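You operate a simulated robot arm through the tools that you are given. There is no shell and no other tool.

You run a simulated robot arm. Do the job below in one go: nothing can be reset, and whatever is moved stays where it is left.

Task
Put things in order on the top of the green workbench. At the end: the orange tension gauge stands where the blue clamp stood; the blue brush is on the decal board (marked "HOT SURFACE"); the grey loose roller stands where the orange tension gauge stood; the blue clamp from the top of the green workbench is on the yellow cover plate; the clear cup stands where the grey loose roller stood; whatever was shut is shut again. Leave all else as you found it, and nothing knocked over.

The check looks at the end state, three seconds after you hand in, the way a careful person would. Anything else that was tipped, shoved, dropped, spilled or broken makes it a failure. A push-on lid holds only when it is set on centred and level and pressed home; a screw cap is set on level and turned clockwise until tight.

Robot
A 6-joint arm with a two-finger gripper, fixed in place. Base frame: the origin is at the foot of the arm, x ahead of it, y to its left, z up; the work surface is at about z = 0. Readings come in mm, degrees, newtons and seconds.
With the tool pointing down near the work surface it reaches from about 240 to 620 mm from the base axis. Its first joint turns from -66.0 to 66.0 degrees. Payload 1.37 kg.
The tool frame sits at the grasp point between the pads (the TCP): z along the fingers, y along the line on which they close. The tips reach 22 mm beyond it. The gripper opens to 92 mm; its body begins 65 mm behind the TCP.
Orientation is that of the tool frame in the base frame, as [roll, pitch, yaw] about the fixed x, y, z axes, in that order (R = Rz(yaw) Ry(pitch) Rx(roll)). With the fingers straight down and closing along the base's y, the tool's x points along the base's -x, its y along +y and its z along -z.

Tools
- The arm moves only by the tool move_arm. Its argument "deltas" is a list of rows, each a list of 7 numbers: the shift along the tool's x, y, z in cm, then the turn, a rotation vector about the tool's x, y, z in degrees, then the finger opening in cm, from 0 to 9.2. In form: [[x, y, z, ax, ay, az, jaw], ...]. A call has 1 to 20 rows; each row shifts and turns the commanded pose from where the row before left it, along the tool's axes as they then stand. A row lasts 0.2 s, in which the tool goes at most 50 mm and 8.6 degrees; a call with a longer step from one row to the next is refused whole, and so is a gripper value outside its range. A pose out of reach is approached as far as the arm can. The call stops where the force on the tool passes 40 N (or 10 N more than at its start, if that is more) or the arm is blocked; 0.2 s more then pass. Each finger travels about 59.9 mm/s and halts on what it meets, pressing with about 26 N; the grip force reading is that of the motor and also rises with nothing between the fingers. The clock runs only during rows and for 0.2 s after the last one: add rows that do not move to give the fingers time. It gives the time, the measured TCP pose, the force on the tool (base axes), the opening and the grip force at its end, in the units of the frame above (readings bear some noise), with the torque about the TCP (base axes, N m) and any sound that the robot's microphone picked up, and new pictures: "show" is both (left out), scene, wrist or none.
- Cameras (640 x 400 px; columns grow to the right, rows downward): "scene" is fixed at [36.5, -427.4, 591.3]; the picture's right is [0.79, -0.61, 0.00], its down [-0.31, -0.41, -0.86] and it looks along [0.52, 0.68, -0.52] (base axes); focal length 353 px, centre (320, 200). "wrist" rides on the gripper at [71, 19, -102] in the tool frame; the picture's right is [-0.26, 0.97, 0.00], its down [-0.75, -0.20, -0.63] and it looks along [-0.60, -0.16, 0.78] (tool axes); focal length 280 px, centre (320, 200). There is no depth. A picture from a camera that has moved, and an enlarged one, comes with that camera's place and axes in the base frame and with its lens.
- inspect(camera, box): a new picture of the part [left, top, right, bottom] of that camera's present view, enlarged. The clock stands still meanwhile.
- sign_off(): hands the job in; it is judged then, once.

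Nothing tells you positions but the pictures and the camera data. Unless the task says otherwise, let go and move clear before handing in.

The tools are called as name(argument=value, ...) on one line, values as JSON. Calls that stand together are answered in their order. move_arm: Moves the arm, as the interface text tells. Its arguments: {"type":"object","properties":{"deltas":{"type":"array","items":{"type":"array","items":{"type":"number"}}},"show":{"type":"string","enum":["both","scene","wrist","none"]}},"required":["deltas"]} The other tools are called the same way: inspect (camera, box) takes an enlarged picture of a part of a camera's view; sign_off () hands the job in.

At the start:

```text
time_s: 0.0
position: [372.6, 71.0, 292.1]
tcp_rot: [179.9, 0.0, 179.9]
ft_force: [-0.5, -0.2, 0.3]
wrist_torque: [-0.01, 0.02, -0.03]
grip_width: 92.1
finger_force: 0.0
```

scene: 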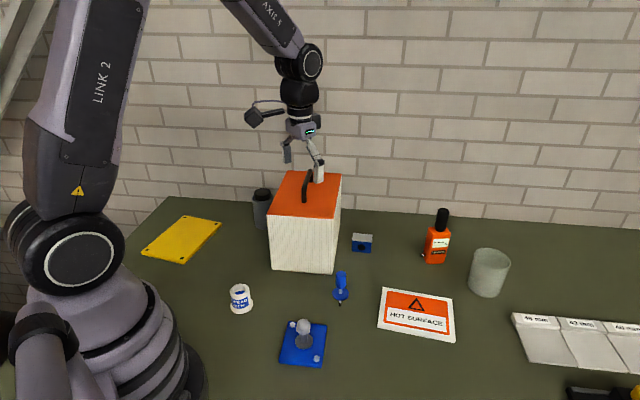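
wrist: 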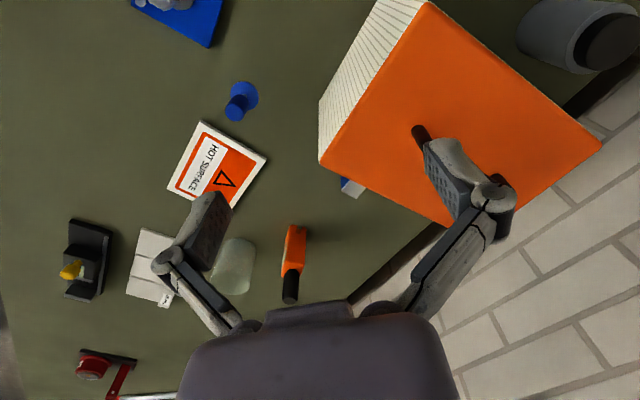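

I see a green bench with a yellow plate, a dark cylinder, an orange-topped cover with a handle, a small blue/grey item, an orange gauge, a clear cup, a decal board, a blue brush-like item, a white/blue cup and a blue plate with a grey knob. I'll enlarge several parts of the view first to identify each object.

inspect(camera="scene", box=[220, 160, 400, 272])

inspect(camera="scene", box=[210, 260, 390, 372])

inspect(camera="scene", box=[370, 190, 550, 302])

inspect(camera="scene", box=[460, 288, 640, 400])

inspect(camera="wrist", box=[0, 200, 320, 400])

inspect(camera="wrist", box=[100, 0, 420, 200])

```text
3.56 times, centred on (310, 216) of scene
camera zoom: at [36.5, -427.4, 591.3], right [0.79, -0.61, 0.0], down [-0.31, -0.41, -0.86], along [0.52, 0.68, -0.52], focal length 1256 px, centre (356, 143)
```

zoom: 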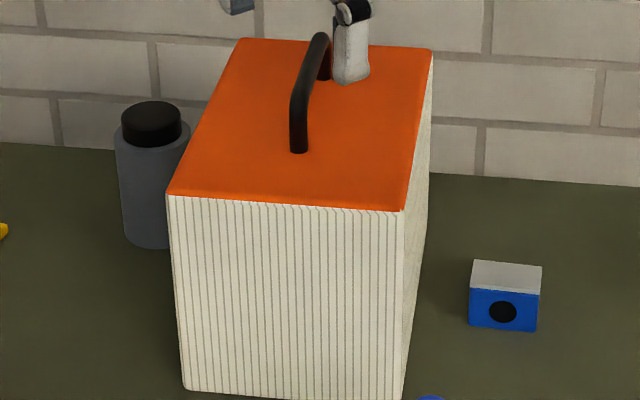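

```text
3.56 times, centred on (300, 316) of scene
camera zoom: at [36.5, -427.4, 591.3], right [0.79, -0.61, 0.0], down [-0.31, -0.41, -0.86], along [0.52, 0.68, -0.52], focal length 1256 px, centre (391, -212)
```

zoom: 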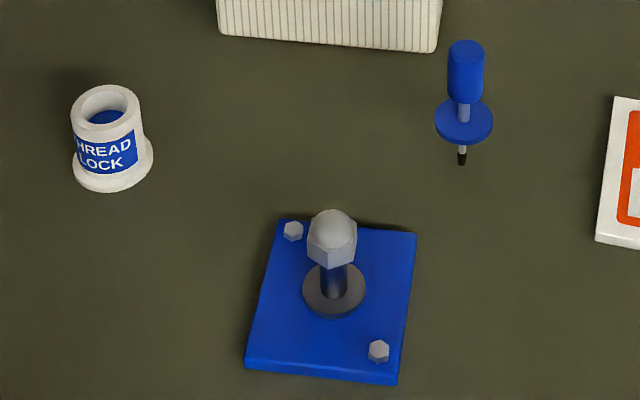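

```text
3.56 times, centred on (460, 246) of scene
camera zoom: at [36.5, -427.4, 591.3], right [0.79, -0.61, 0.0], down [-0.31, -0.41, -0.86], along [0.52, 0.68, -0.52], focal length 1256 px, centre (-178, 36)
```

zoom: 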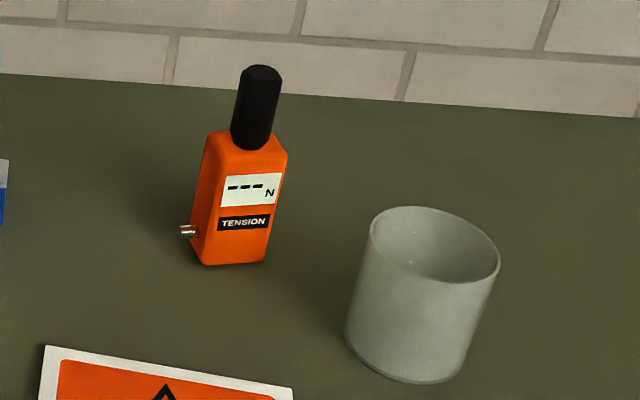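

```text
3.56 times, centred on (550, 344) of scene
camera zoom: at [36.5, -427.4, 591.3], right [0.79, -0.61, 0.0], down [-0.31, -0.41, -0.86], along [0.52, 0.68, -0.52], focal length 1256 px, centre (-498, -312)
```

zoom: 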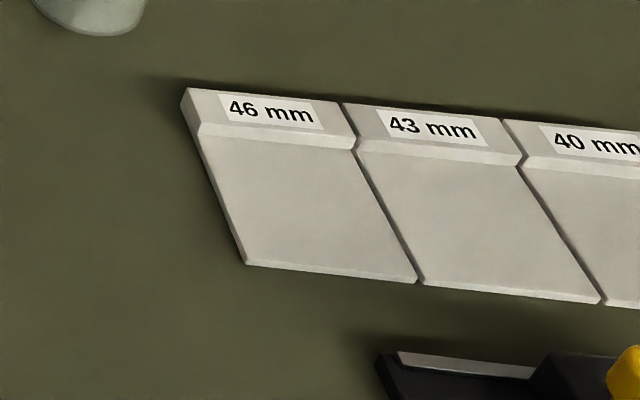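

```text
2.00 times, centred on (160, 300) of wrist
camera zoom: at [303.2, 89.9, 393.1], right [0.26, 0.97, 0.0], down [0.75, -0.2, 0.63], along [0.6, -0.16, -0.78], focal length 561 px, centre (640, 0)
```

zoom: 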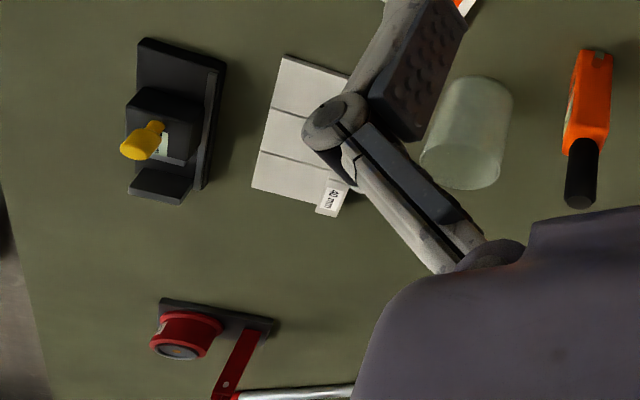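

```text
2.00 times, centred on (260, 100) of wrist
camera zoom: at [303.2, 89.9, 393.1], right [0.26, 0.97, 0.0], down [0.75, -0.2, 0.63], along [0.6, -0.16, -0.78], focal length 561 px, centre (440, 400)
```

zoom: 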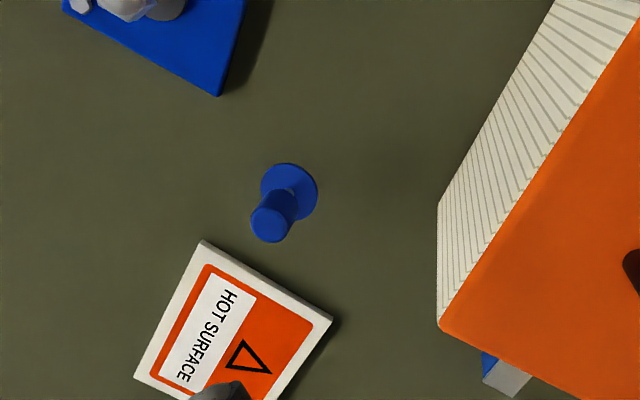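

The layout so far: gauge about (670,-62), cup about (695,-190), brush about (399,-28), decal board about (510,-145), yellow plate about (209,420), dark canister or roller about (420,340). The box hides some of this, so I'll look at the far-left area with the wrist camera first.

move_arm(deltas=[[1.75, 3.99, 0, 0, 0, 0, 9.2], [1.75, 3.99, 0, 0, 0, 0, 9.2], [1.75, 3.99, 0, 0, 0, 0, 9.2], [1.75, 3.99, 0, 0, 0, 0, 9.2], [1.75, 3.99, 0, 0, 0, 0, 9.2], [1.75, 3.99, 0, 0, 0, 0, 9.2], [1.75, 3.99, 0, 0, 0, 0, 9.2], [0, 0, 0, 0, 0, 0, 9.2]])

```text
time_s: 1.8
position: [251.8, 349.5, 290.8]
tcp_rot: [-180.0, -0.1, 180.0]
ft_force: [0.4, 0.4, -0.1]
wrist_torque: [0.02, -0.01, 0.01]
grip_width: 91.9
finger_force: 0.1
camera wrist: at [181.0, 368.6, 391.9], right [0.26, 0.96, 0.0], down [0.75, -0.2, 0.62], along [0.6, -0.16, -0.78], focal length 280 px, centre (320, 200)
```

scene: 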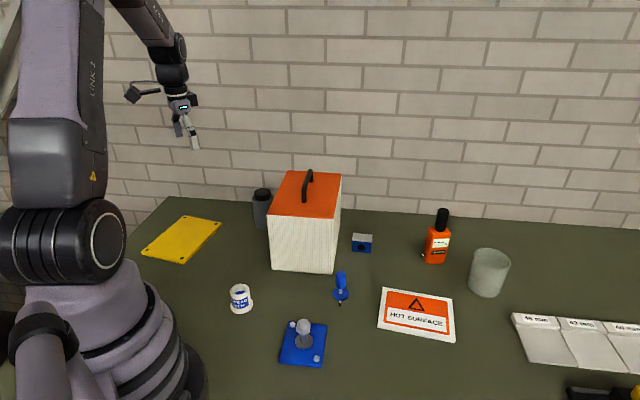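
wrist: 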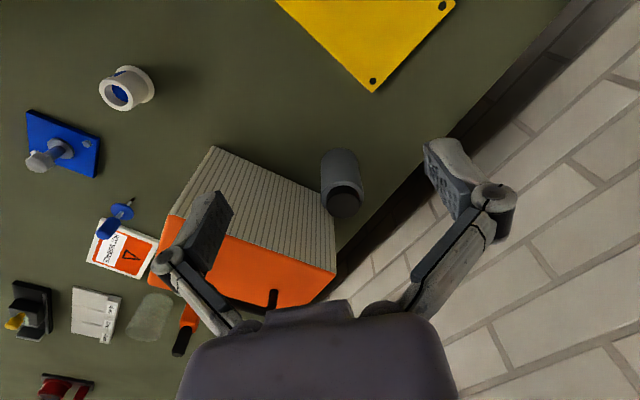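

inspect(camera="wrist", box=[260, 120, 420, 220])

inspect(camera="wrist", box=[0, 50, 240, 200])

inspect(camera="scene", box=[230, 160, 350, 235])

inspect(camera="wrist", box=[0, 200, 240, 350])

```text
4.00 times, centred on (340, 170) of wrist
camera zoom: at [181.0, 368.6, 391.9], right [0.26, 0.96, 0.0], down [0.75, -0.2, 0.62], along [0.6, -0.16, -0.78], focal length 1122 px, centre (240, 320)
```

zoom: 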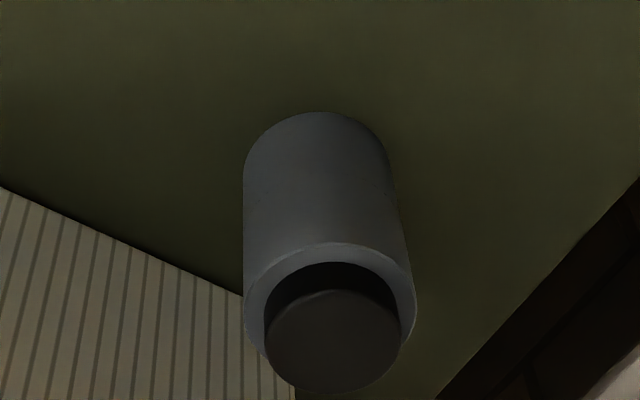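

```text
2.67 times, centred on (120, 125) of wrist
camera zoom: at [181.0, 368.6, 391.9], right [0.26, 0.96, 0.0], down [0.75, -0.2, 0.62], along [0.6, -0.16, -0.78], focal length 748 px, centre (853, 400)
```

zoom: 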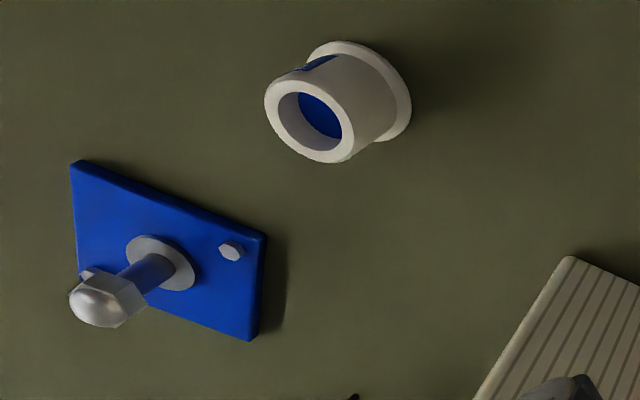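

```text
5.33 times, centred on (290, 198) of scene
camera zoom: at [36.5, -427.4, 591.3], right [0.79, -0.61, 0.0], down [-0.31, -0.41, -0.86], along [0.52, 0.68, -0.52], focal length 1884 px, centre (480, 213)
```

zoom: 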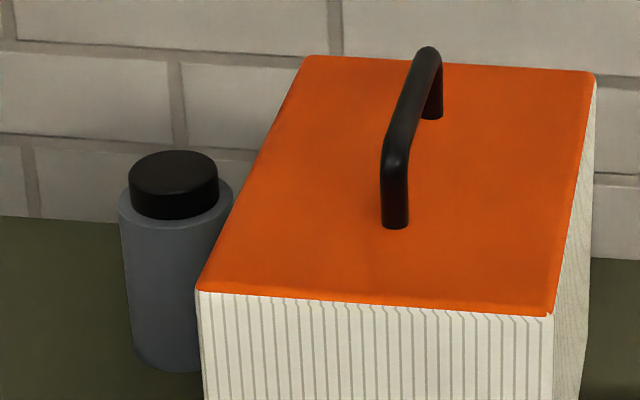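

```text
2.67 times, centred on (120, 275) of wrist
camera zoom: at [181.0, 368.6, 391.9], right [0.26, 0.96, 0.0], down [0.75, -0.2, 0.62], along [0.6, -0.16, -0.78], focal length 748 px, centre (853, 0)
```

zoom: 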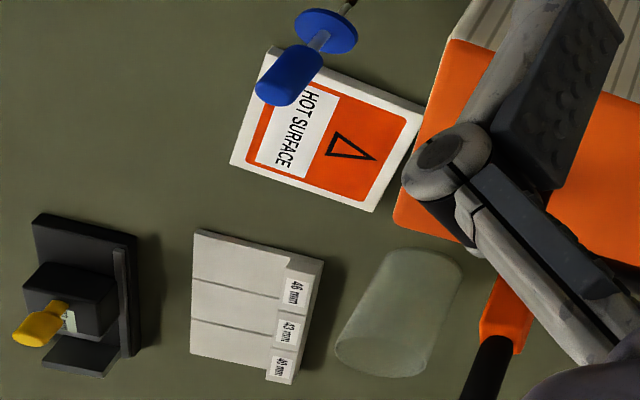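

The dark cylinder at the left rear looks like a grey body with a black top. It could be the roller or a capped canister, so I'll survey the right side of the bench before deciding.

move_arm(deltas=[[-0.37, -4.62, 0, 0, 0, 0, 9.2], [-0.37, -4.62, 0, 0, 0, 0, 9.2], [-0.37, -4.62, 0, 0, 0, 0, 9.2], [-0.37, -4.62, 0, 0, 0, 0, 9.2], [-0.37, -4.62, 0, 0, 0, 0, 9.2], [-0.37, -4.62, 0, 0, 0, 0, 9.2], [-0.37, -4.62, 0, 0, 0, 0, 9.2], [-0.37, -4.62, 0, 0, 0, 0, 9.2], [-0.37, -4.62, 0, 0, 0, 0, 9.2], [-0.37, -4.62, 0, 0, 0, 0, 9.2], [-0.37, -4.62, 0, 0, 0, 0, 9.2], [-0.37, -4.62, 0, 0, 0, 0, 9.2], [-0.37, -4.62, 0, 0, 0, 0, 9.2], [0, 0, 0, 0, 0, 0, 9.2]])

```text
time_s: 4.8
position: [300.1, -250.2, 290.6]
tcp_rot: [179.9, 0.0, 180.0]
ft_force: [-0.5, 0.1, -0.1]
wrist_torque: [-0.01, -0.01, 0.03]
grip_width: 92.1
finger_force: 0.1
camera wrist: at [228.7, -231.7, 392.0], right [0.26, 0.97, 0.0], down [0.75, -0.2, 0.62], along [0.6, -0.16, -0.78], focal length 280 px, centre (320, 200)
```

scene: 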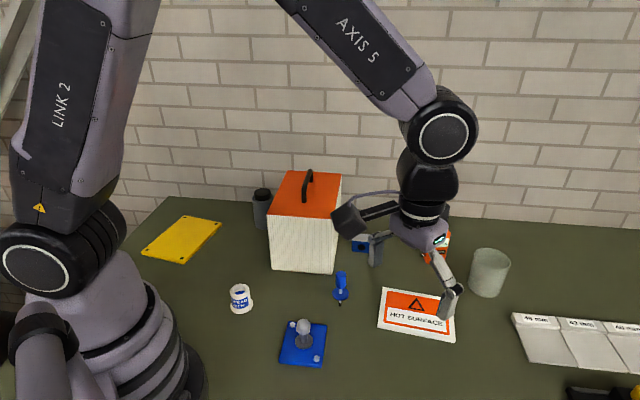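
wrist: 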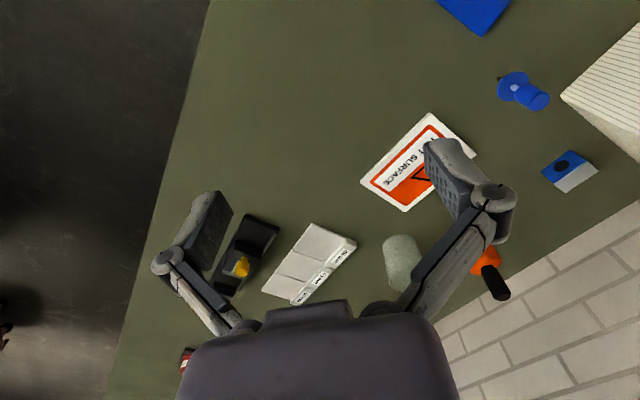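

Nothing else on the right is within reach. I'll zoom in tightly on the canister, the box seam, the brush and the blue block.

inspect(camera="scene", box=[244, 180, 284, 205])

inspect(camera="scene", box=[244, 200, 292, 230])

inspect(camera="scene", box=[316, 266, 364, 311])

inspect(camera="scene", box=[262, 166, 350, 221])

inspect(camera="wrist", box=[480, 50, 640, 200])

inspect(camera="wrist", box=[360, 220, 520, 320])

```text
16.00 times, centred on (264, 192) of scene
camera zoom: at [36.5, -427.4, 591.3], right [0.79, -0.61, 0.0], down [-0.31, -0.41, -0.86], along [0.52, 0.68, -0.52], focal length 5653 px, centre (1216, 320)
```

zoom: 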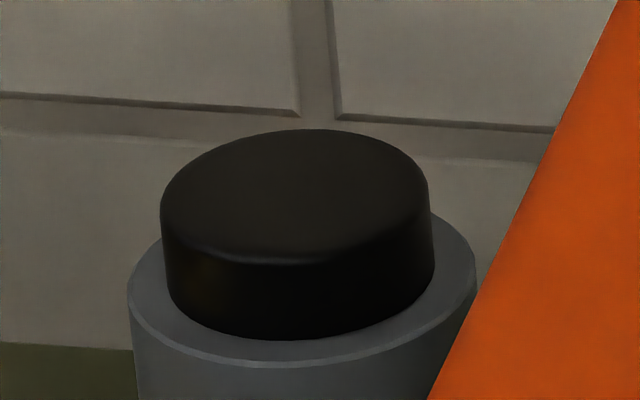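

```text
13.33 times, centred on (268, 215) of scene
camera zoom: at [36.5, -427.4, 591.3], right [0.79, -0.61, 0.0], down [-0.31, -0.41, -0.86], along [0.52, 0.68, -0.52], focal length 4711 px, centre (1013, 0)
```

zoom: 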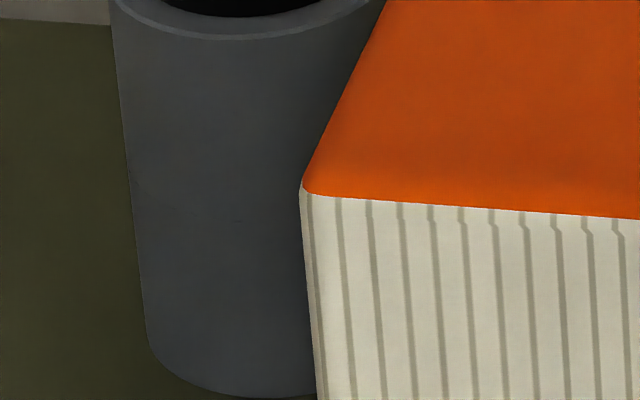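

```text
8.89 times, centred on (340, 288) of scene
camera zoom: at [36.5, -427.4, 591.3], right [0.79, -0.61, 0.0], down [-0.31, -0.41, -0.86], along [0.52, 0.68, -0.52], focal length 3140 px, centre (142, -587)
```

zoom: 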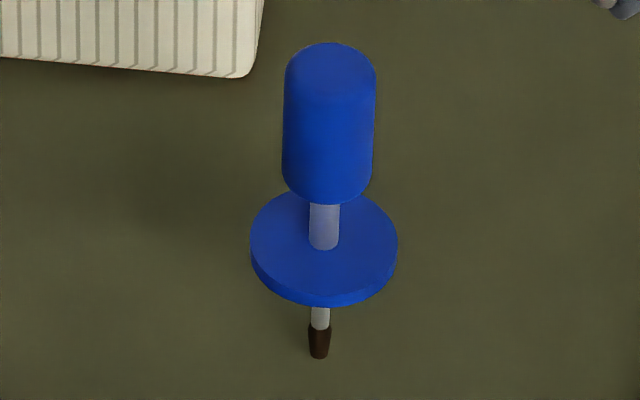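

```text
7.27 times, centred on (306, 194) of scene
camera zoom: at [36.5, -427.4, 591.3], right [0.79, -0.61, 0.0], down [-0.31, -0.41, -0.86], along [0.52, 0.68, -0.52], focal length 2570 px, centre (422, 247)
```

zoom: 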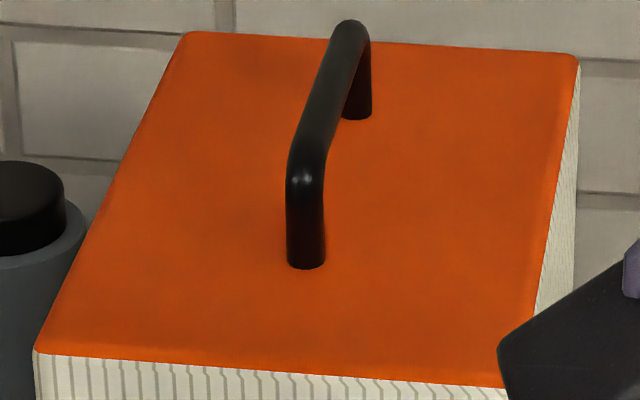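

```text
2.67 times, centred on (560, 125) of wrist
camera zoom: at [228.7, -231.7, 392.0], right [0.26, 0.97, 0.0], down [0.75, -0.2, 0.62], along [0.6, -0.16, -0.78], focal length 748 px, centre (-320, 400)
```

zoom: 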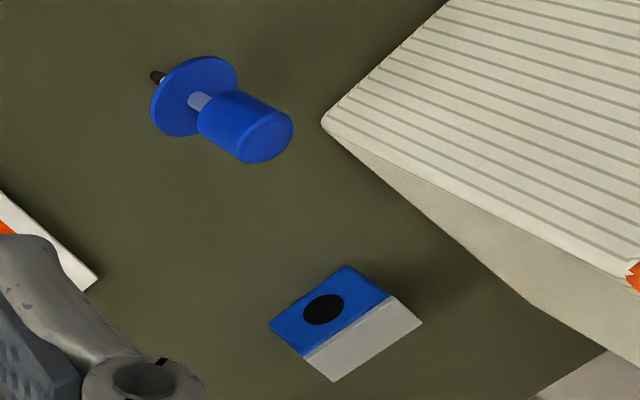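

```text
4.00 times, centred on (440, 270) of wrist
camera zoom: at [228.7, -231.7, 392.0], right [0.26, 0.97, 0.0], down [0.75, -0.2, 0.62], along [0.6, -0.16, -0.78], focal length 1122 px, centre (-160, -80)
```

zoom: 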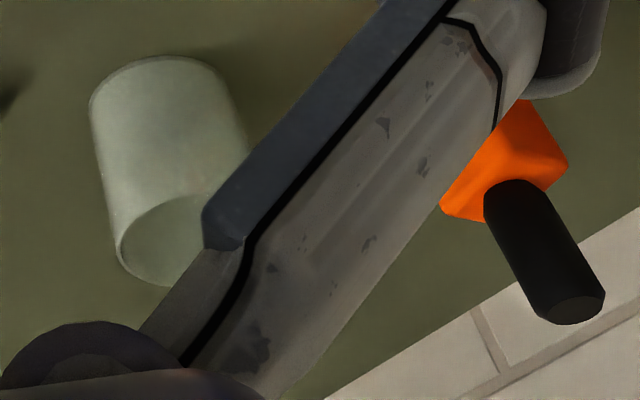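

I still need to settle what's a lid and which item is the roller and clamp. I'll zoom further on the box edges, the blue block, and the blue plate with the dome-headed stud.

inspect(camera="scene", box=[300, 205, 348, 235])

inspect(camera="scene", box=[264, 240, 344, 290])

inspect(camera="scene", box=[346, 228, 378, 258])

inspect(camera="scene", box=[270, 310, 340, 375])

inspect(camera="scene", box=[560, 340, 640, 400])

inspect(camera="wrist", box=[420, 0, 640, 138])

```text
13.33 times, centred on (324, 220) of scene
camera zoom: at [36.5, -427.4, 591.3], right [0.79, -0.61, 0.0], down [-0.31, -0.41, -0.86], along [0.52, 0.68, -0.52], focal length 4711 px, centre (267, -67)
```

zoom: 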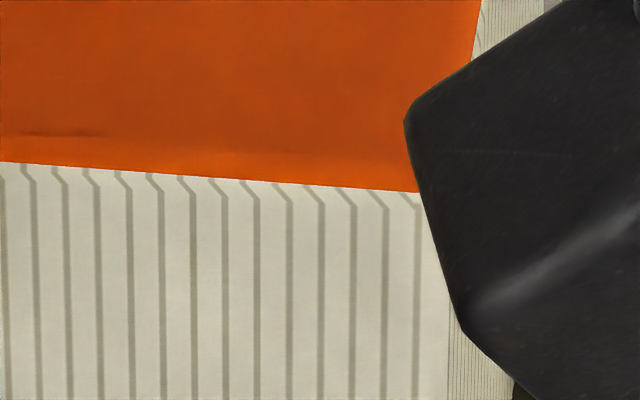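

```text
8.00 times, centred on (304, 265) of scene
camera zoom: at [36.5, -427.4, 591.3], right [0.79, -0.61, 0.0], down [-0.31, -0.41, -0.86], along [0.52, 0.68, -0.52], focal length 2826 px, centre (448, -320)
```

zoom: 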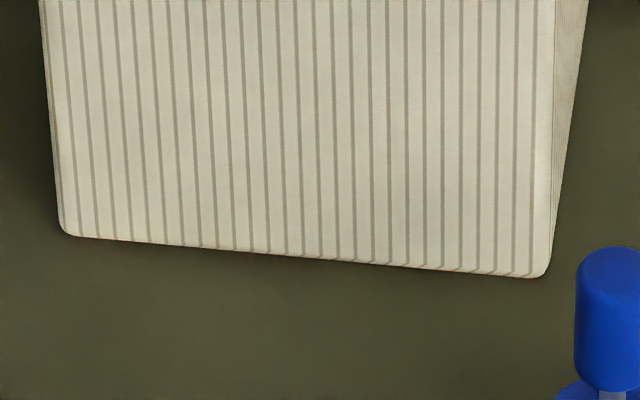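

```text
13.33 times, centred on (362, 243) of scene
camera zoom: at [36.5, -427.4, 591.3], right [0.79, -0.61, 0.0], down [-0.31, -0.41, -0.86], along [0.52, 0.68, -0.52], focal length 4711 px, centre (-240, -373)
```

zoom: 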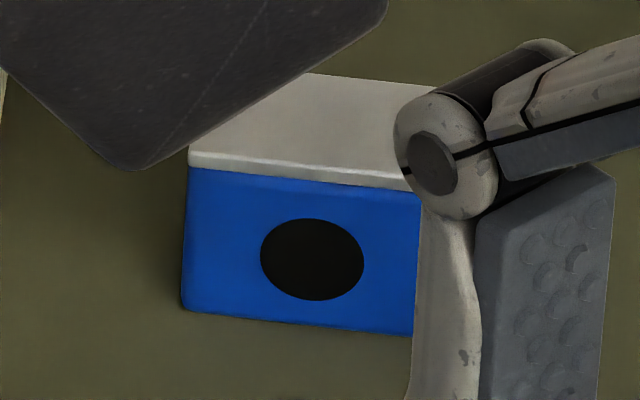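

```text
6.15 times, centred on (305, 342) of scene
camera zoom: at [36.5, -427.4, 591.3], right [0.79, -0.61, 0.0], down [-0.31, -0.41, -0.86], along [0.52, 0.68, -0.52], focal length 2174 px, centre (412, -677)
```

zoom: 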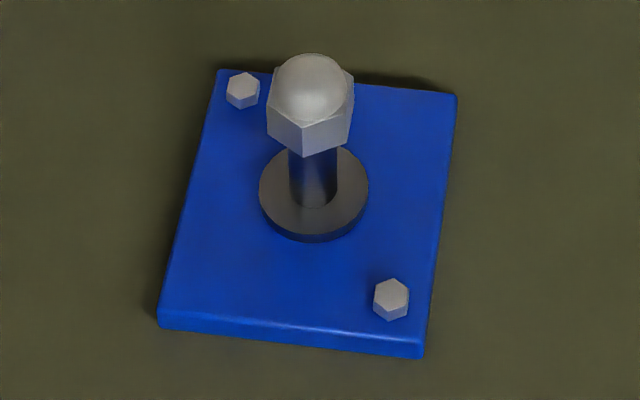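

```text
6.67 times, centred on (600, 370) of scene
camera zoom: at [36.5, -427.4, 591.3], right [0.79, -0.61, 0.0], down [-0.31, -0.41, -0.86], along [0.52, 0.68, -0.52], focal length 2355 px, centre (-1547, -933)
```

zoom: 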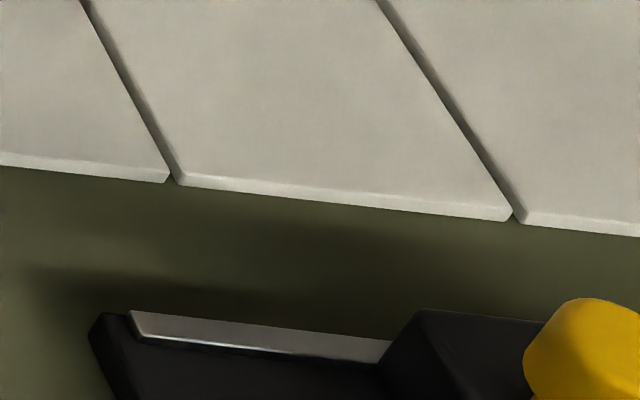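

```text
2.90 times, centred on (530, 69) of wrist
camera zoom: at [228.7, -231.7, 392.0], right [0.26, 0.97, 0.0], down [0.75, -0.2, 0.62], along [0.6, -0.16, -0.78], focal length 813 px, centre (-289, 580)
```

zoom: 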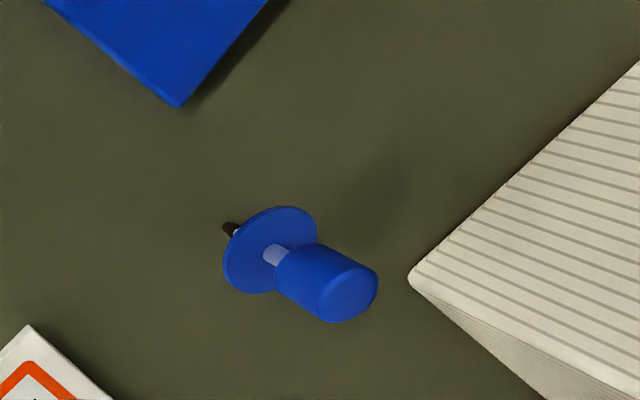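

The blue plate with bolts is a mounted axle, and the blue block with the bore (about (563,80)) looks like the shaft clamp. No obvious roller is visible, so it may be under the ribbed hood with the orange top and handle (centre about (471,185), turned 45°). I'll move over the handle and align with it.

move_arm(deltas=[[-1.71, 4.35, 0, 0, 0, 0, 9.2], [-1.71, 4.35, 0, 0, 0, 0, 9.2], [-1.71, 4.35, 0, 0, 0, 0, 9.2], [-1.71, 4.35, 0, 0, 0, 0, 9.2], [-1.71, 4.35, 0, 0, 0, 0, 9.2], [-1.71, 4.35, 0, 0, 0, 0, 9.2], [-1.71, 4.35, 0, 0, 0, 0, 9.2], [-1.71, 4.35, 0, 0, 0, 0, 9.2], [-1.71, 4.35, 0, 0, 0, 0, 9.2], [-1.71, 4.35, 0, 0, 0, 0, 9.2], [0, 0, 0, 0, 0, -7.5, 9.2], [0, 0, 0, 0, 0, -7.5, 9.2], [0, 0, 0, 0, 0, -7.5, 9.2], [0, 0, 0, 0, 0, -7.5, 9.2], [0, 0, 0, 0, 0, -7.5, 9.2], [0, 0, 0, 0, 0, -7.5, 9.2], [0, 0, 0, 0, 0, 0, 9.2]])

```text
time_s: 8.4
position: [471.8, 185.2, 292.4]
tcp_rot: [-180.0, 0.0, -134.9]
ft_force: [0.6, -0.5, -1.3]
wrist_torque: [-0.02, 0.03, 0.01]
grip_width: 92.0
finger_force: 0.1
camera wrist: at [407.1, 147.7, 393.0], right [-0.5, 0.87, 0.0], down [0.68, 0.39, 0.62], along [0.54, 0.31, -0.78], focal length 280 px, centre (320, 200)
```

scene: 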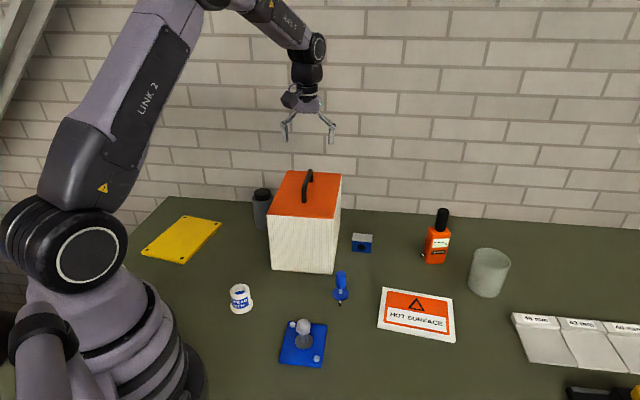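
wrist: 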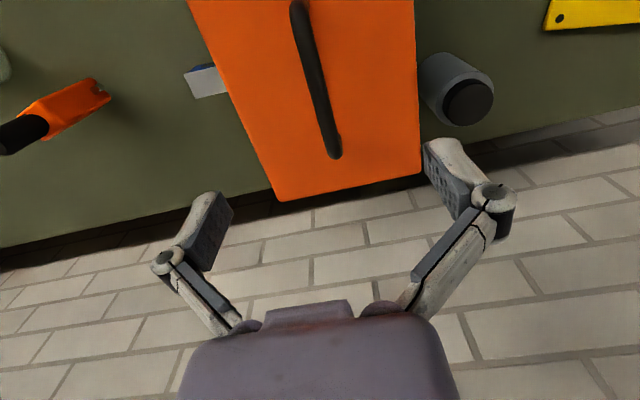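

The gripper is aligned over the hood handle (bar about 45°, centre about (471,185), height about 193). I'll descend and close on the bar.

move_arm(deltas=[[0, 0, 3.0, 0, 0, 0, 6.0], [0, 0, 3.0, 0, 0, 0, 6.0], [0, 0, 2.0, 0, 0, 0, 6.0], [0, 0, 1.5, 0, 0, 0, 6.0], [0, 0, 0, 0, 0, 0, 6.0]])

inspect(camera="scene", box=[262, 140, 358, 200])

```text
time_s: 9.6
position: [469.2, 184.4, 195.7]
tcp_rot: [179.9, 0.0, -135.0]
ft_force: [-0.1, 0.6, 0.5]
wrist_torque: [0.01, 0.0, 0.02]
grip_width: 60.0
finger_force: 0.1
camera wrist: at [406.6, 147.4, 296.6], right [-0.5, 0.87, 0.0], down [0.68, 0.39, 0.62], along [0.54, 0.31, -0.78], focal length 280 px, centre (320, 200)
```

scene: 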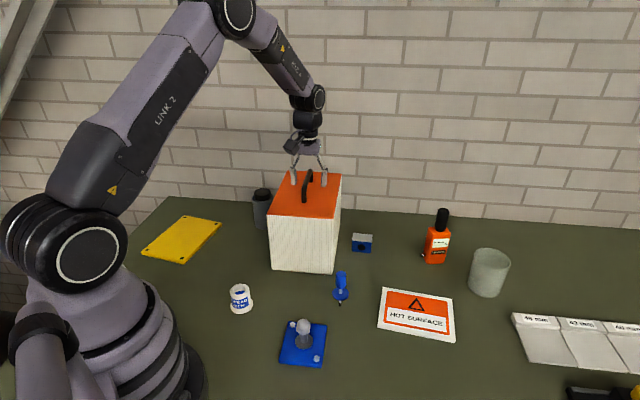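
wrist: 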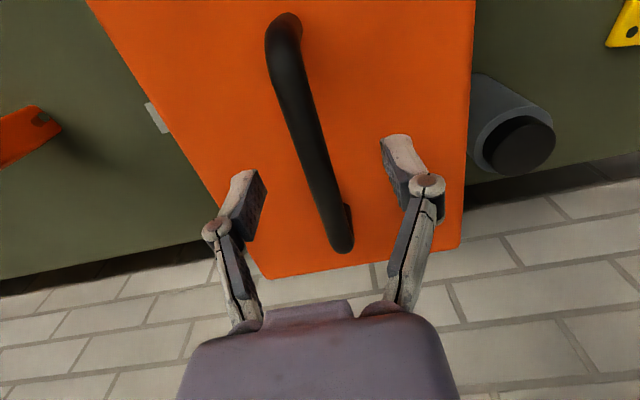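

```text
6.67 times, centred on (310, 170) of scene
camera zoom: at [36.5, -427.4, 591.3], right [0.79, -0.61, 0.0], down [-0.31, -0.41, -0.86], along [0.52, 0.68, -0.52], focal length 2355 px, centre (387, 400)
```

zoom: 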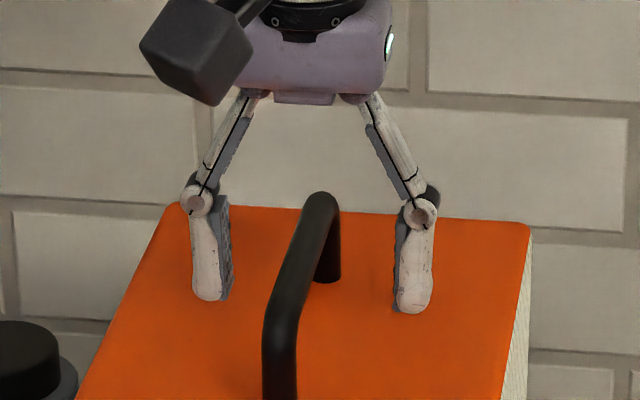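

The fingers straddle the bar evenly, so I'll close on it.

move_arm(deltas=[[0, 0, 0, 0, 0, 0, 0], [0, 0, 0, 0, 0, 0, 0], [0, 0, 0, 0, 0, 0, 0], [0, 0, 0, 0, 0, 0, 0]])

```text
time_s: 10.6
position: [470.1, 183.9, 195.4]
tcp_rot: [-179.9, 0.0, -135.0]
ft_force: [-1.0, -0.4, -1.4]
wrist_torque: [0.01, 0.0, -0.01]
grip_width: 10.5
finger_force: 25.9
camera wrist: at [406.5, 147.4, 296.7], right [-0.5, 0.87, 0.0], down [0.68, 0.39, 0.62], along [0.54, 0.31, -0.78], focal length 280 px, centre (320, 200)
```

scene: 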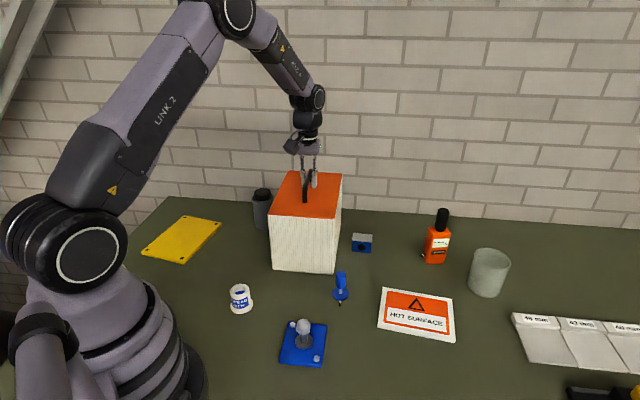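
wrist: 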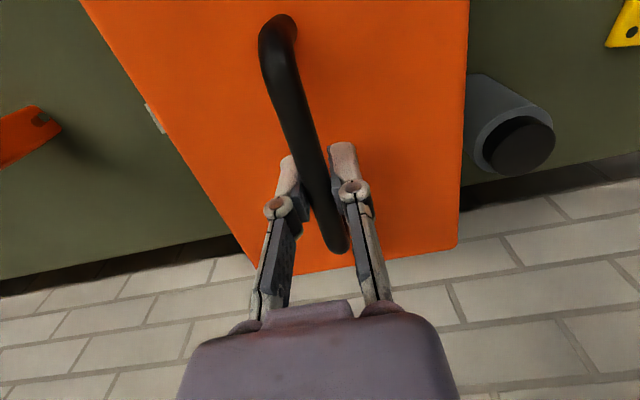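

Gripped at 10.5 mm. I'll lift slowly by a couple of centimetres and check the load and whether the whole hood comes up.

move_arm(deltas=[[0, 0, -0.5, 0, 0, 0, 0], [0, 0, -0.5, 0, 0, 0, 0], [0, 0, -0.5, 0, 0, 0, 0], [0, 0, -0.5, 0, 0, 0, 0], [0, 0, 0, 0, 0, 0, 0]])

inspect(camera="scene", box=[232, 150, 392, 290])

```text
time_s: 11.8
position: [471.7, 185.1, 216.5]
tcp_rot: [180.0, 0.1, -134.9]
ft_force: [0.3, 0.4, -3.2]
wrist_torque: [0.01, 0.0, 0.0]
grip_width: 10.3
finger_force: 26.1
camera wrist: at [407.9, 148.5, 318.0], right [-0.5, 0.87, 0.0], down [0.68, 0.39, 0.62], along [0.54, 0.31, -0.78], focal length 280 px, centre (320, 200)
```

scene: 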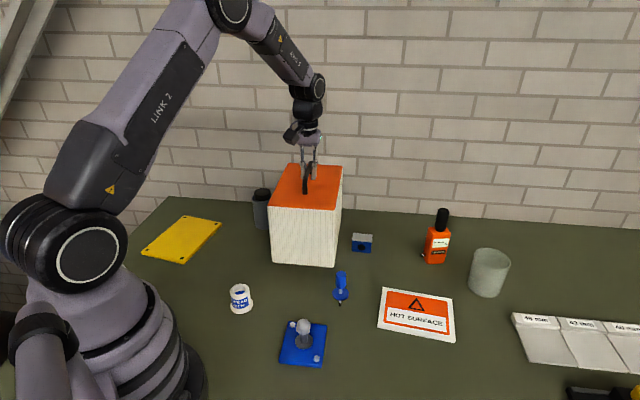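
wrist: 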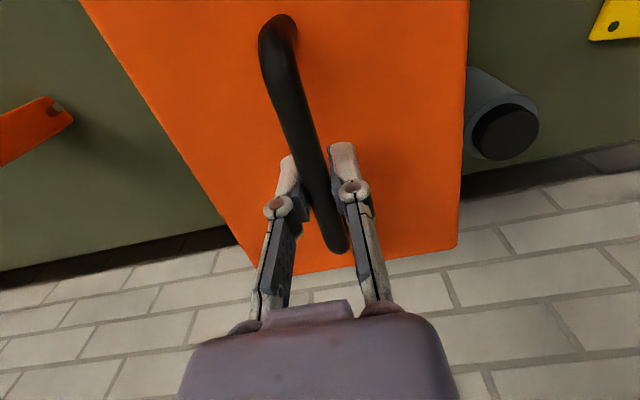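

```text
2.86 times, centred on (312, 220) of scene
camera zoom: at [36.5, -427.4, 591.3], right [0.79, -0.61, 0.0], down [-0.31, -0.41, -0.86], along [0.52, 0.68, -0.52], focal length 1009 px, centre (343, 143)
```

zoom: 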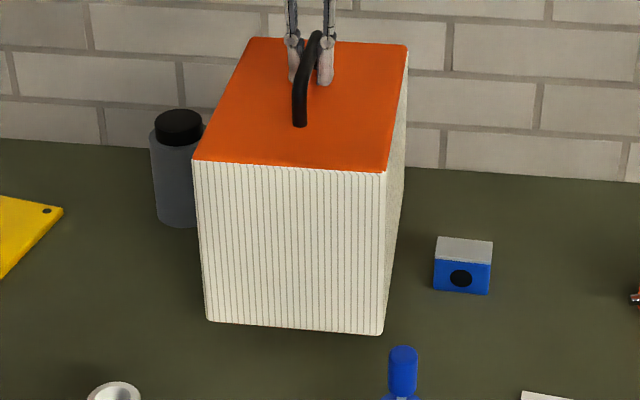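

The whole hood lifts off and it's light (about 0.3 kg). I'll keep lifting straight up to see what's beneath.

move_arm(deltas=[[0, 0, -2.0, 0, 0, 0, 0], [0, 0, -2.5, 0, 0, 0, 0], [0, 0, -2.5, 0, 0, 0, 0], [0, 0, -2.5, 0, 0, 0, 0], [0, 0, -2.5, 0, 0, 0, 0], [0, 0, -2.5, 0, 0, 0, 0], [0, 0, -1.5, 0, 0, 0, 0], [0, 0, 0, 0, 0, 0, 0]])

inspect(camera="scene", box=[232, 150, 392, 290])

```text
time_s: 13.6
position: [470.5, 184.7, 377.7]
tcp_rot: [180.0, 0.1, -134.9]
ft_force: [0.2, -0.5, -3.1]
wrist_torque: [0.02, -0.01, 0.01]
grip_width: 10.4
finger_force: 25.8
camera wrist: at [408.2, 148.3, 478.0], right [-0.5, 0.87, 0.0], down [0.68, 0.39, 0.62], along [0.54, 0.31, -0.78], focal length 280 px, centre (320, 200)
```

scene: 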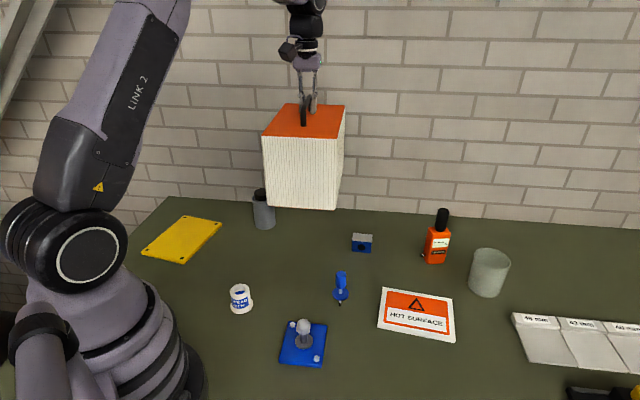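
wrist: 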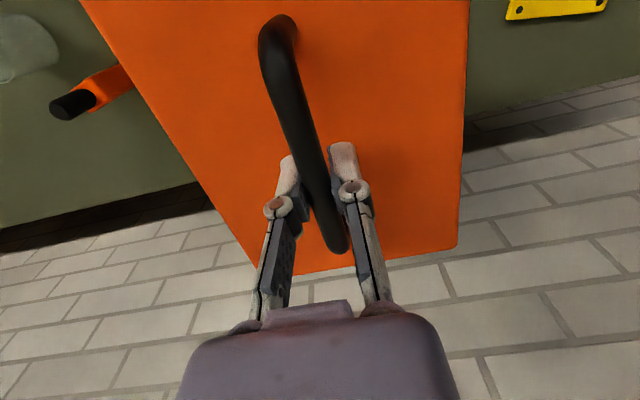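

```text
2.86 times, centred on (312, 220) of scene
camera zoom: at [36.5, -427.4, 591.3], right [0.79, -0.61, 0.0], down [-0.31, -0.41, -0.86], along [0.52, 0.68, -0.52], focal length 1009 px, centre (343, 143)
```

zoom: 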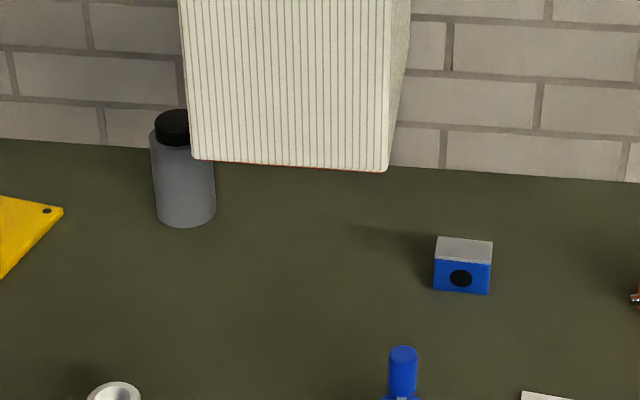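

Nothing stood beneath it. I'll check the underside edge of the box before putting it straight back where it was.

inspect(camera="scene", box=[262, 190, 350, 225])

inspect(camera="scene", box=[256, 90, 352, 150])

inspect(camera="scene", box=[244, 180, 284, 235])

```text
7.27 times, centred on (306, 208) of scene
camera zoom: at [36.5, -427.4, 591.3], right [0.79, -0.61, 0.0], down [-0.31, -0.41, -0.86], along [0.52, 0.68, -0.52], focal length 2570 px, centre (422, 146)
```

zoom: 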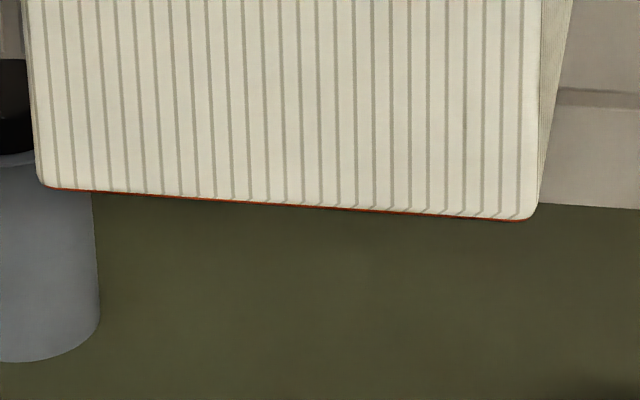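

```text
6.67 times, centred on (304, 120) of scene
camera zoom: at [36.5, -427.4, 591.3], right [0.79, -0.61, 0.0], down [-0.31, -0.41, -0.86], along [0.52, 0.68, -0.52], focal length 2355 px, centre (427, 733)
```

zoom: 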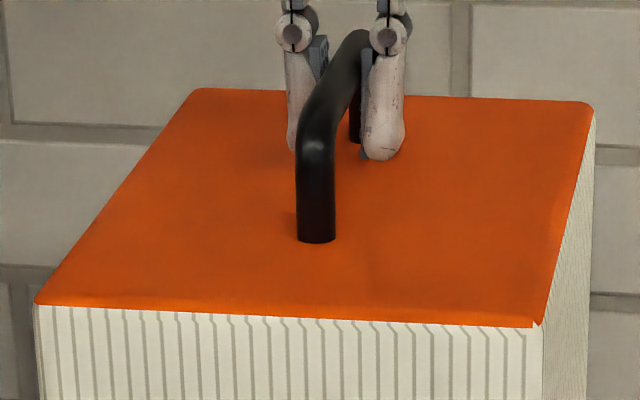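

```text
7.27 times, centred on (264, 208) of scene
camera zoom: at [36.5, -427.4, 591.3], right [0.79, -0.61, 0.0], down [-0.31, -0.41, -0.86], along [0.52, 0.68, -0.52], focal length 2570 px, centre (727, 146)
```

zoom: 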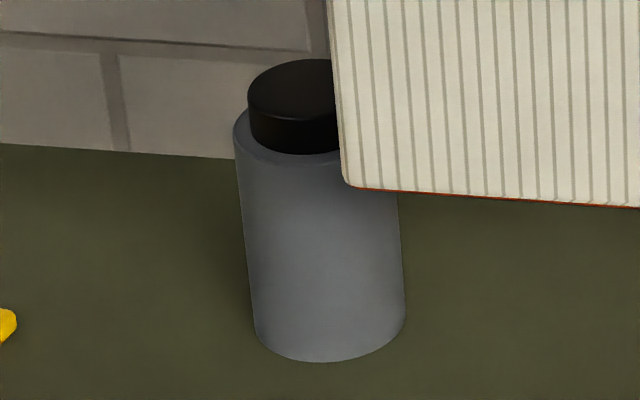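

It's a solid filter-like block with an orange bottom edge, so there's nothing inside. I'll lower it back down to just above the bench and check alignment against the earlier picture.

move_arm(deltas=[[0, 0, 2.5, 0, 0, 0, 0], [0, 0, 3.0, 0, 0, 0, 0], [0, 0, 3.0, 0, 0, 0, 0], [0, 0, 3.0, 0, 0, 0, 0], [0, 0, 3.0, 0, 0, 0, 0], [0, 0, 2.0, 0, 0, 0, 0], [0, 0, 1.0, 0, 0, 0, 0], [0, 0, 0.4, 0, 0, 0, 0], [0, 0, 0, 0, 0, 0, 0]])

inspect(camera="scene", box=[264, 240, 344, 290])

inspect(camera="scene", box=[262, 166, 350, 221])

```text
time_s: 15.6
position: [470.0, 183.5, 197.4]
tcp_rot: [-180.0, 0.0, -135.0]
ft_force: [-0.7, 0.8, -5.0]
wrist_torque: [0.04, -0.02, 0.01]
grip_width: 10.1
finger_force: 26.1
camera wrist: at [406.6, 146.7, 298.4], right [-0.5, 0.87, 0.0], down [0.68, 0.39, 0.62], along [0.54, 0.31, -0.78], focal length 280 px, centre (320, 200)
```

scene: 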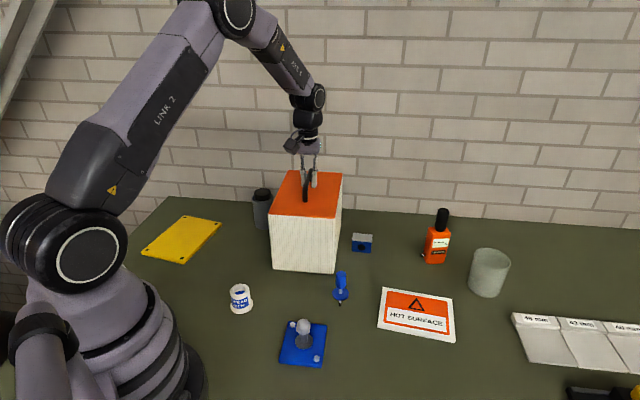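
wrist: 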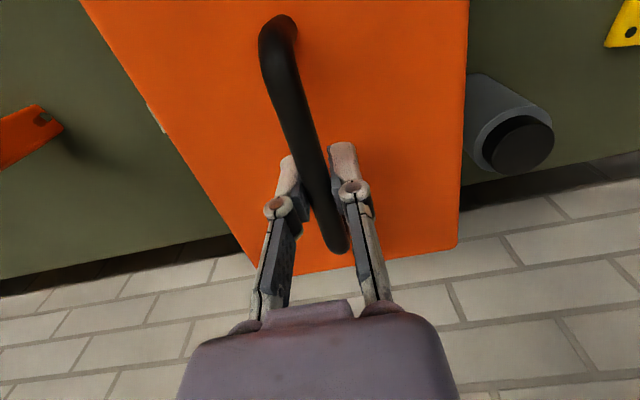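

```text
8.00 times, centred on (304, 265) of scene
camera zoom: at [36.5, -427.4, 591.3], right [0.79, -0.61, 0.0], down [-0.31, -0.41, -0.86], along [0.52, 0.68, -0.52], focal length 2826 px, centre (448, -320)
```

zoom: 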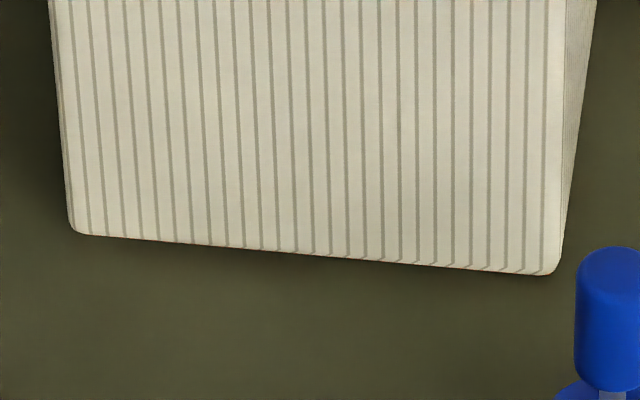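

```text
7.27 times, centred on (306, 194) of scene
camera zoom: at [36.5, -427.4, 591.3], right [0.79, -0.61, 0.0], down [-0.31, -0.41, -0.86], along [0.52, 0.68, -0.52], focal length 2570 px, centre (422, 247)
```

zoom: 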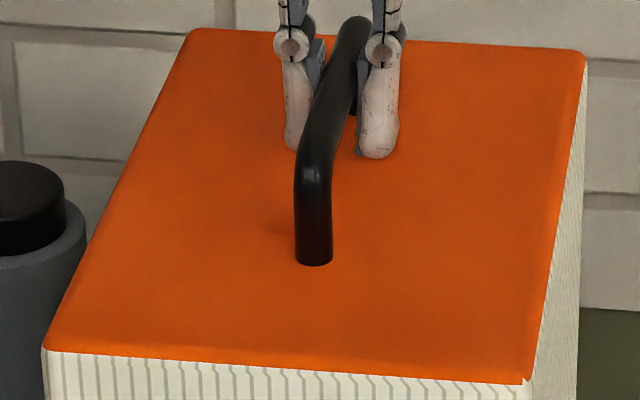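

Versus the first picture the block sits about 3 mm to the right, which came from closing the fingers. I'll correct that by 3.3 mm along tool +y, set it down and compare again.

move_arm(deltas=[[0, 0.33, 0, 0, 0, 0, 0], [0, 0, 0.1, 0, 0, 0, 0], [0, 0, 0.1, 0, 0, 0, 0], [0, 0, 0, 0, 0, 0, 0]], show="none")

inspect(camera="scene", box=[264, 240, 344, 290])

```text
time_s: 16.6
position: [467.4, 186.3, 196.5]
tcp_rot: [180.0, 0.0, -135.0]
ft_force: [-0.4, 0.7, -3.7]
wrist_torque: [0.02, -0.04, 0.0]
grip_width: 10.4
finger_force: 26.0
```

```text
8.00 times, centred on (304, 265) of scene
camera zoom: at [36.5, -427.4, 591.3], right [0.79, -0.61, 0.0], down [-0.31, -0.41, -0.86], along [0.52, 0.68, -0.52], focal length 2826 px, centre (448, -320)
```

zoom: 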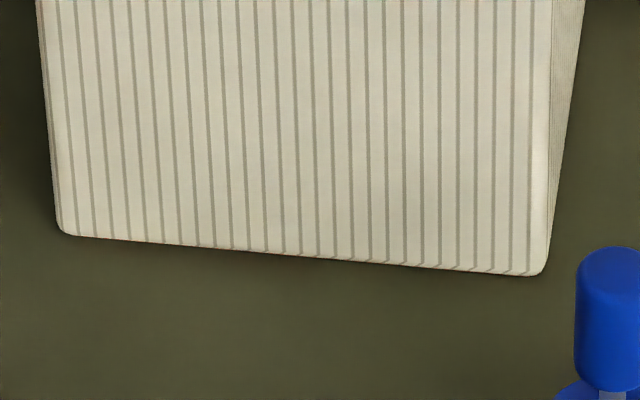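

The alignment now matches the original within about 1 mm. I'll lower the last millimetre and release.

move_arm(deltas=[[0, 0, 0.1, 0, 0, 0, 0], [0, 0, 0, 0, 0, 0, 0]], show="none")

```text
time_s: 17.2
position: [467.2, 187.1, 195.7]
tcp_rot: [-180.0, 0.0, -134.9]
ft_force: [0.8, -0.7, 0.0]
wrist_torque: [-0.29, 0.3, 0.07]
grip_width: 10.1
finger_force: 25.7
```

The load has transferred to the bench, so I'll open and rise.

move_arm(deltas=[[0, 0, 0, 0, 0, 0, 1.5], [0, 0, 0, 0, 0, 0, 3.0], [0, 0, 0, 0, 0, 0, 6.0], [0, 0, 0, 0, 0, 0, 6.0], [0, 0, -3, 0, 0, 0, 6.0], [0, 0, -4, 0, 0, 0, 6.0], [0, 0, -4, 0, 0, 0, 6.0], [0, 0, -4, 0, 0, 0, 9.2], [0, 0, 0, 0, 0, 0, 9.2]])

inspect(camera="scene", box=[264, 240, 344, 290])

inspect(camera="scene", box=[262, 166, 350, 221])

```text
time_s: 19.2
position: [468.3, 183.8, 347.8]
tcp_rot: [180.0, 0.0, -135.0]
ft_force: [0.5, -0.5, -0.4]
wrist_torque: [0.01, -0.02, 0.03]
grip_width: 92.2
finger_force: 0.0
camera wrist: at [404.4, 147.6, 448.3], right [-0.5, 0.87, 0.0], down [0.68, 0.39, 0.63], along [0.54, 0.31, -0.78], focal length 280 px, centre (320, 200)
```

scene: 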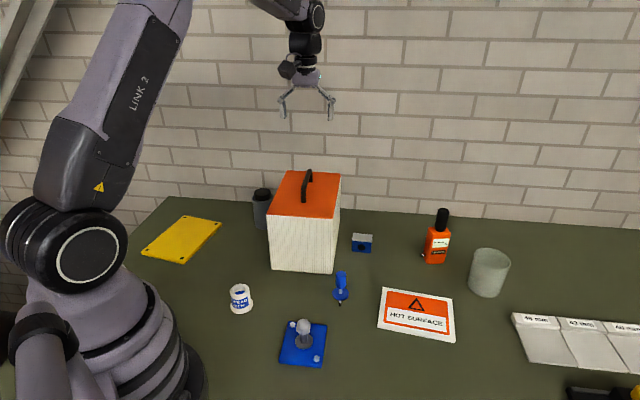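
wrist: 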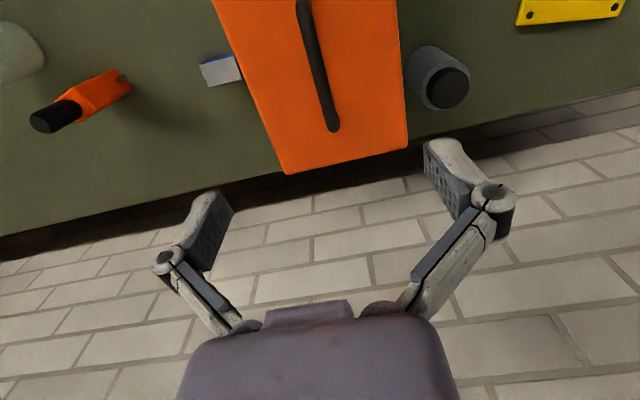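

```text
8.00 times, centred on (304, 265) of scene
camera zoom: at [36.5, -427.4, 591.3], right [0.79, -0.61, 0.0], down [-0.31, -0.41, -0.86], along [0.52, 0.68, -0.52], focal length 2826 px, centre (448, -320)
```

zoom: 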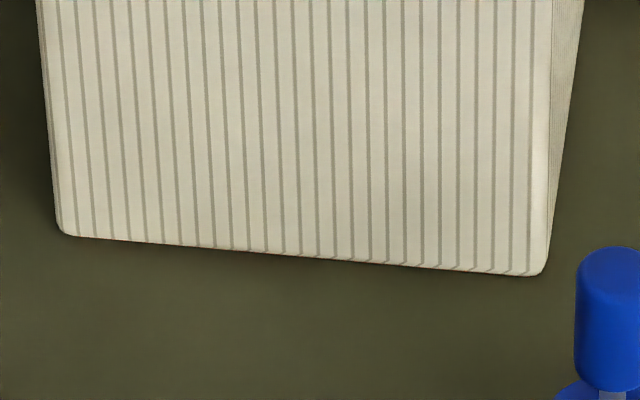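

```text
7.27 times, centred on (306, 194) of scene
camera zoom: at [36.5, -427.4, 591.3], right [0.79, -0.61, 0.0], down [-0.31, -0.41, -0.86], along [0.52, 0.68, -0.52], focal length 2570 px, centre (422, 247)
```

zoom: 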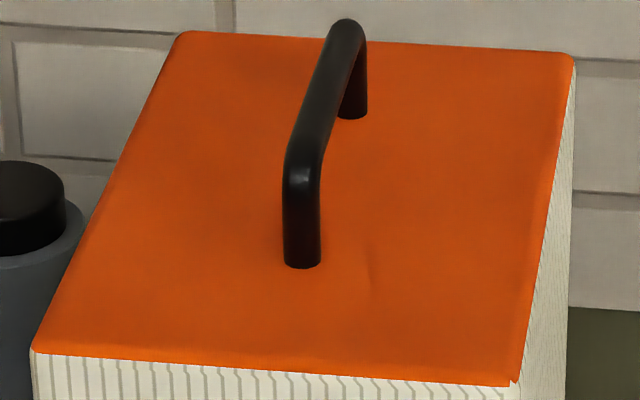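

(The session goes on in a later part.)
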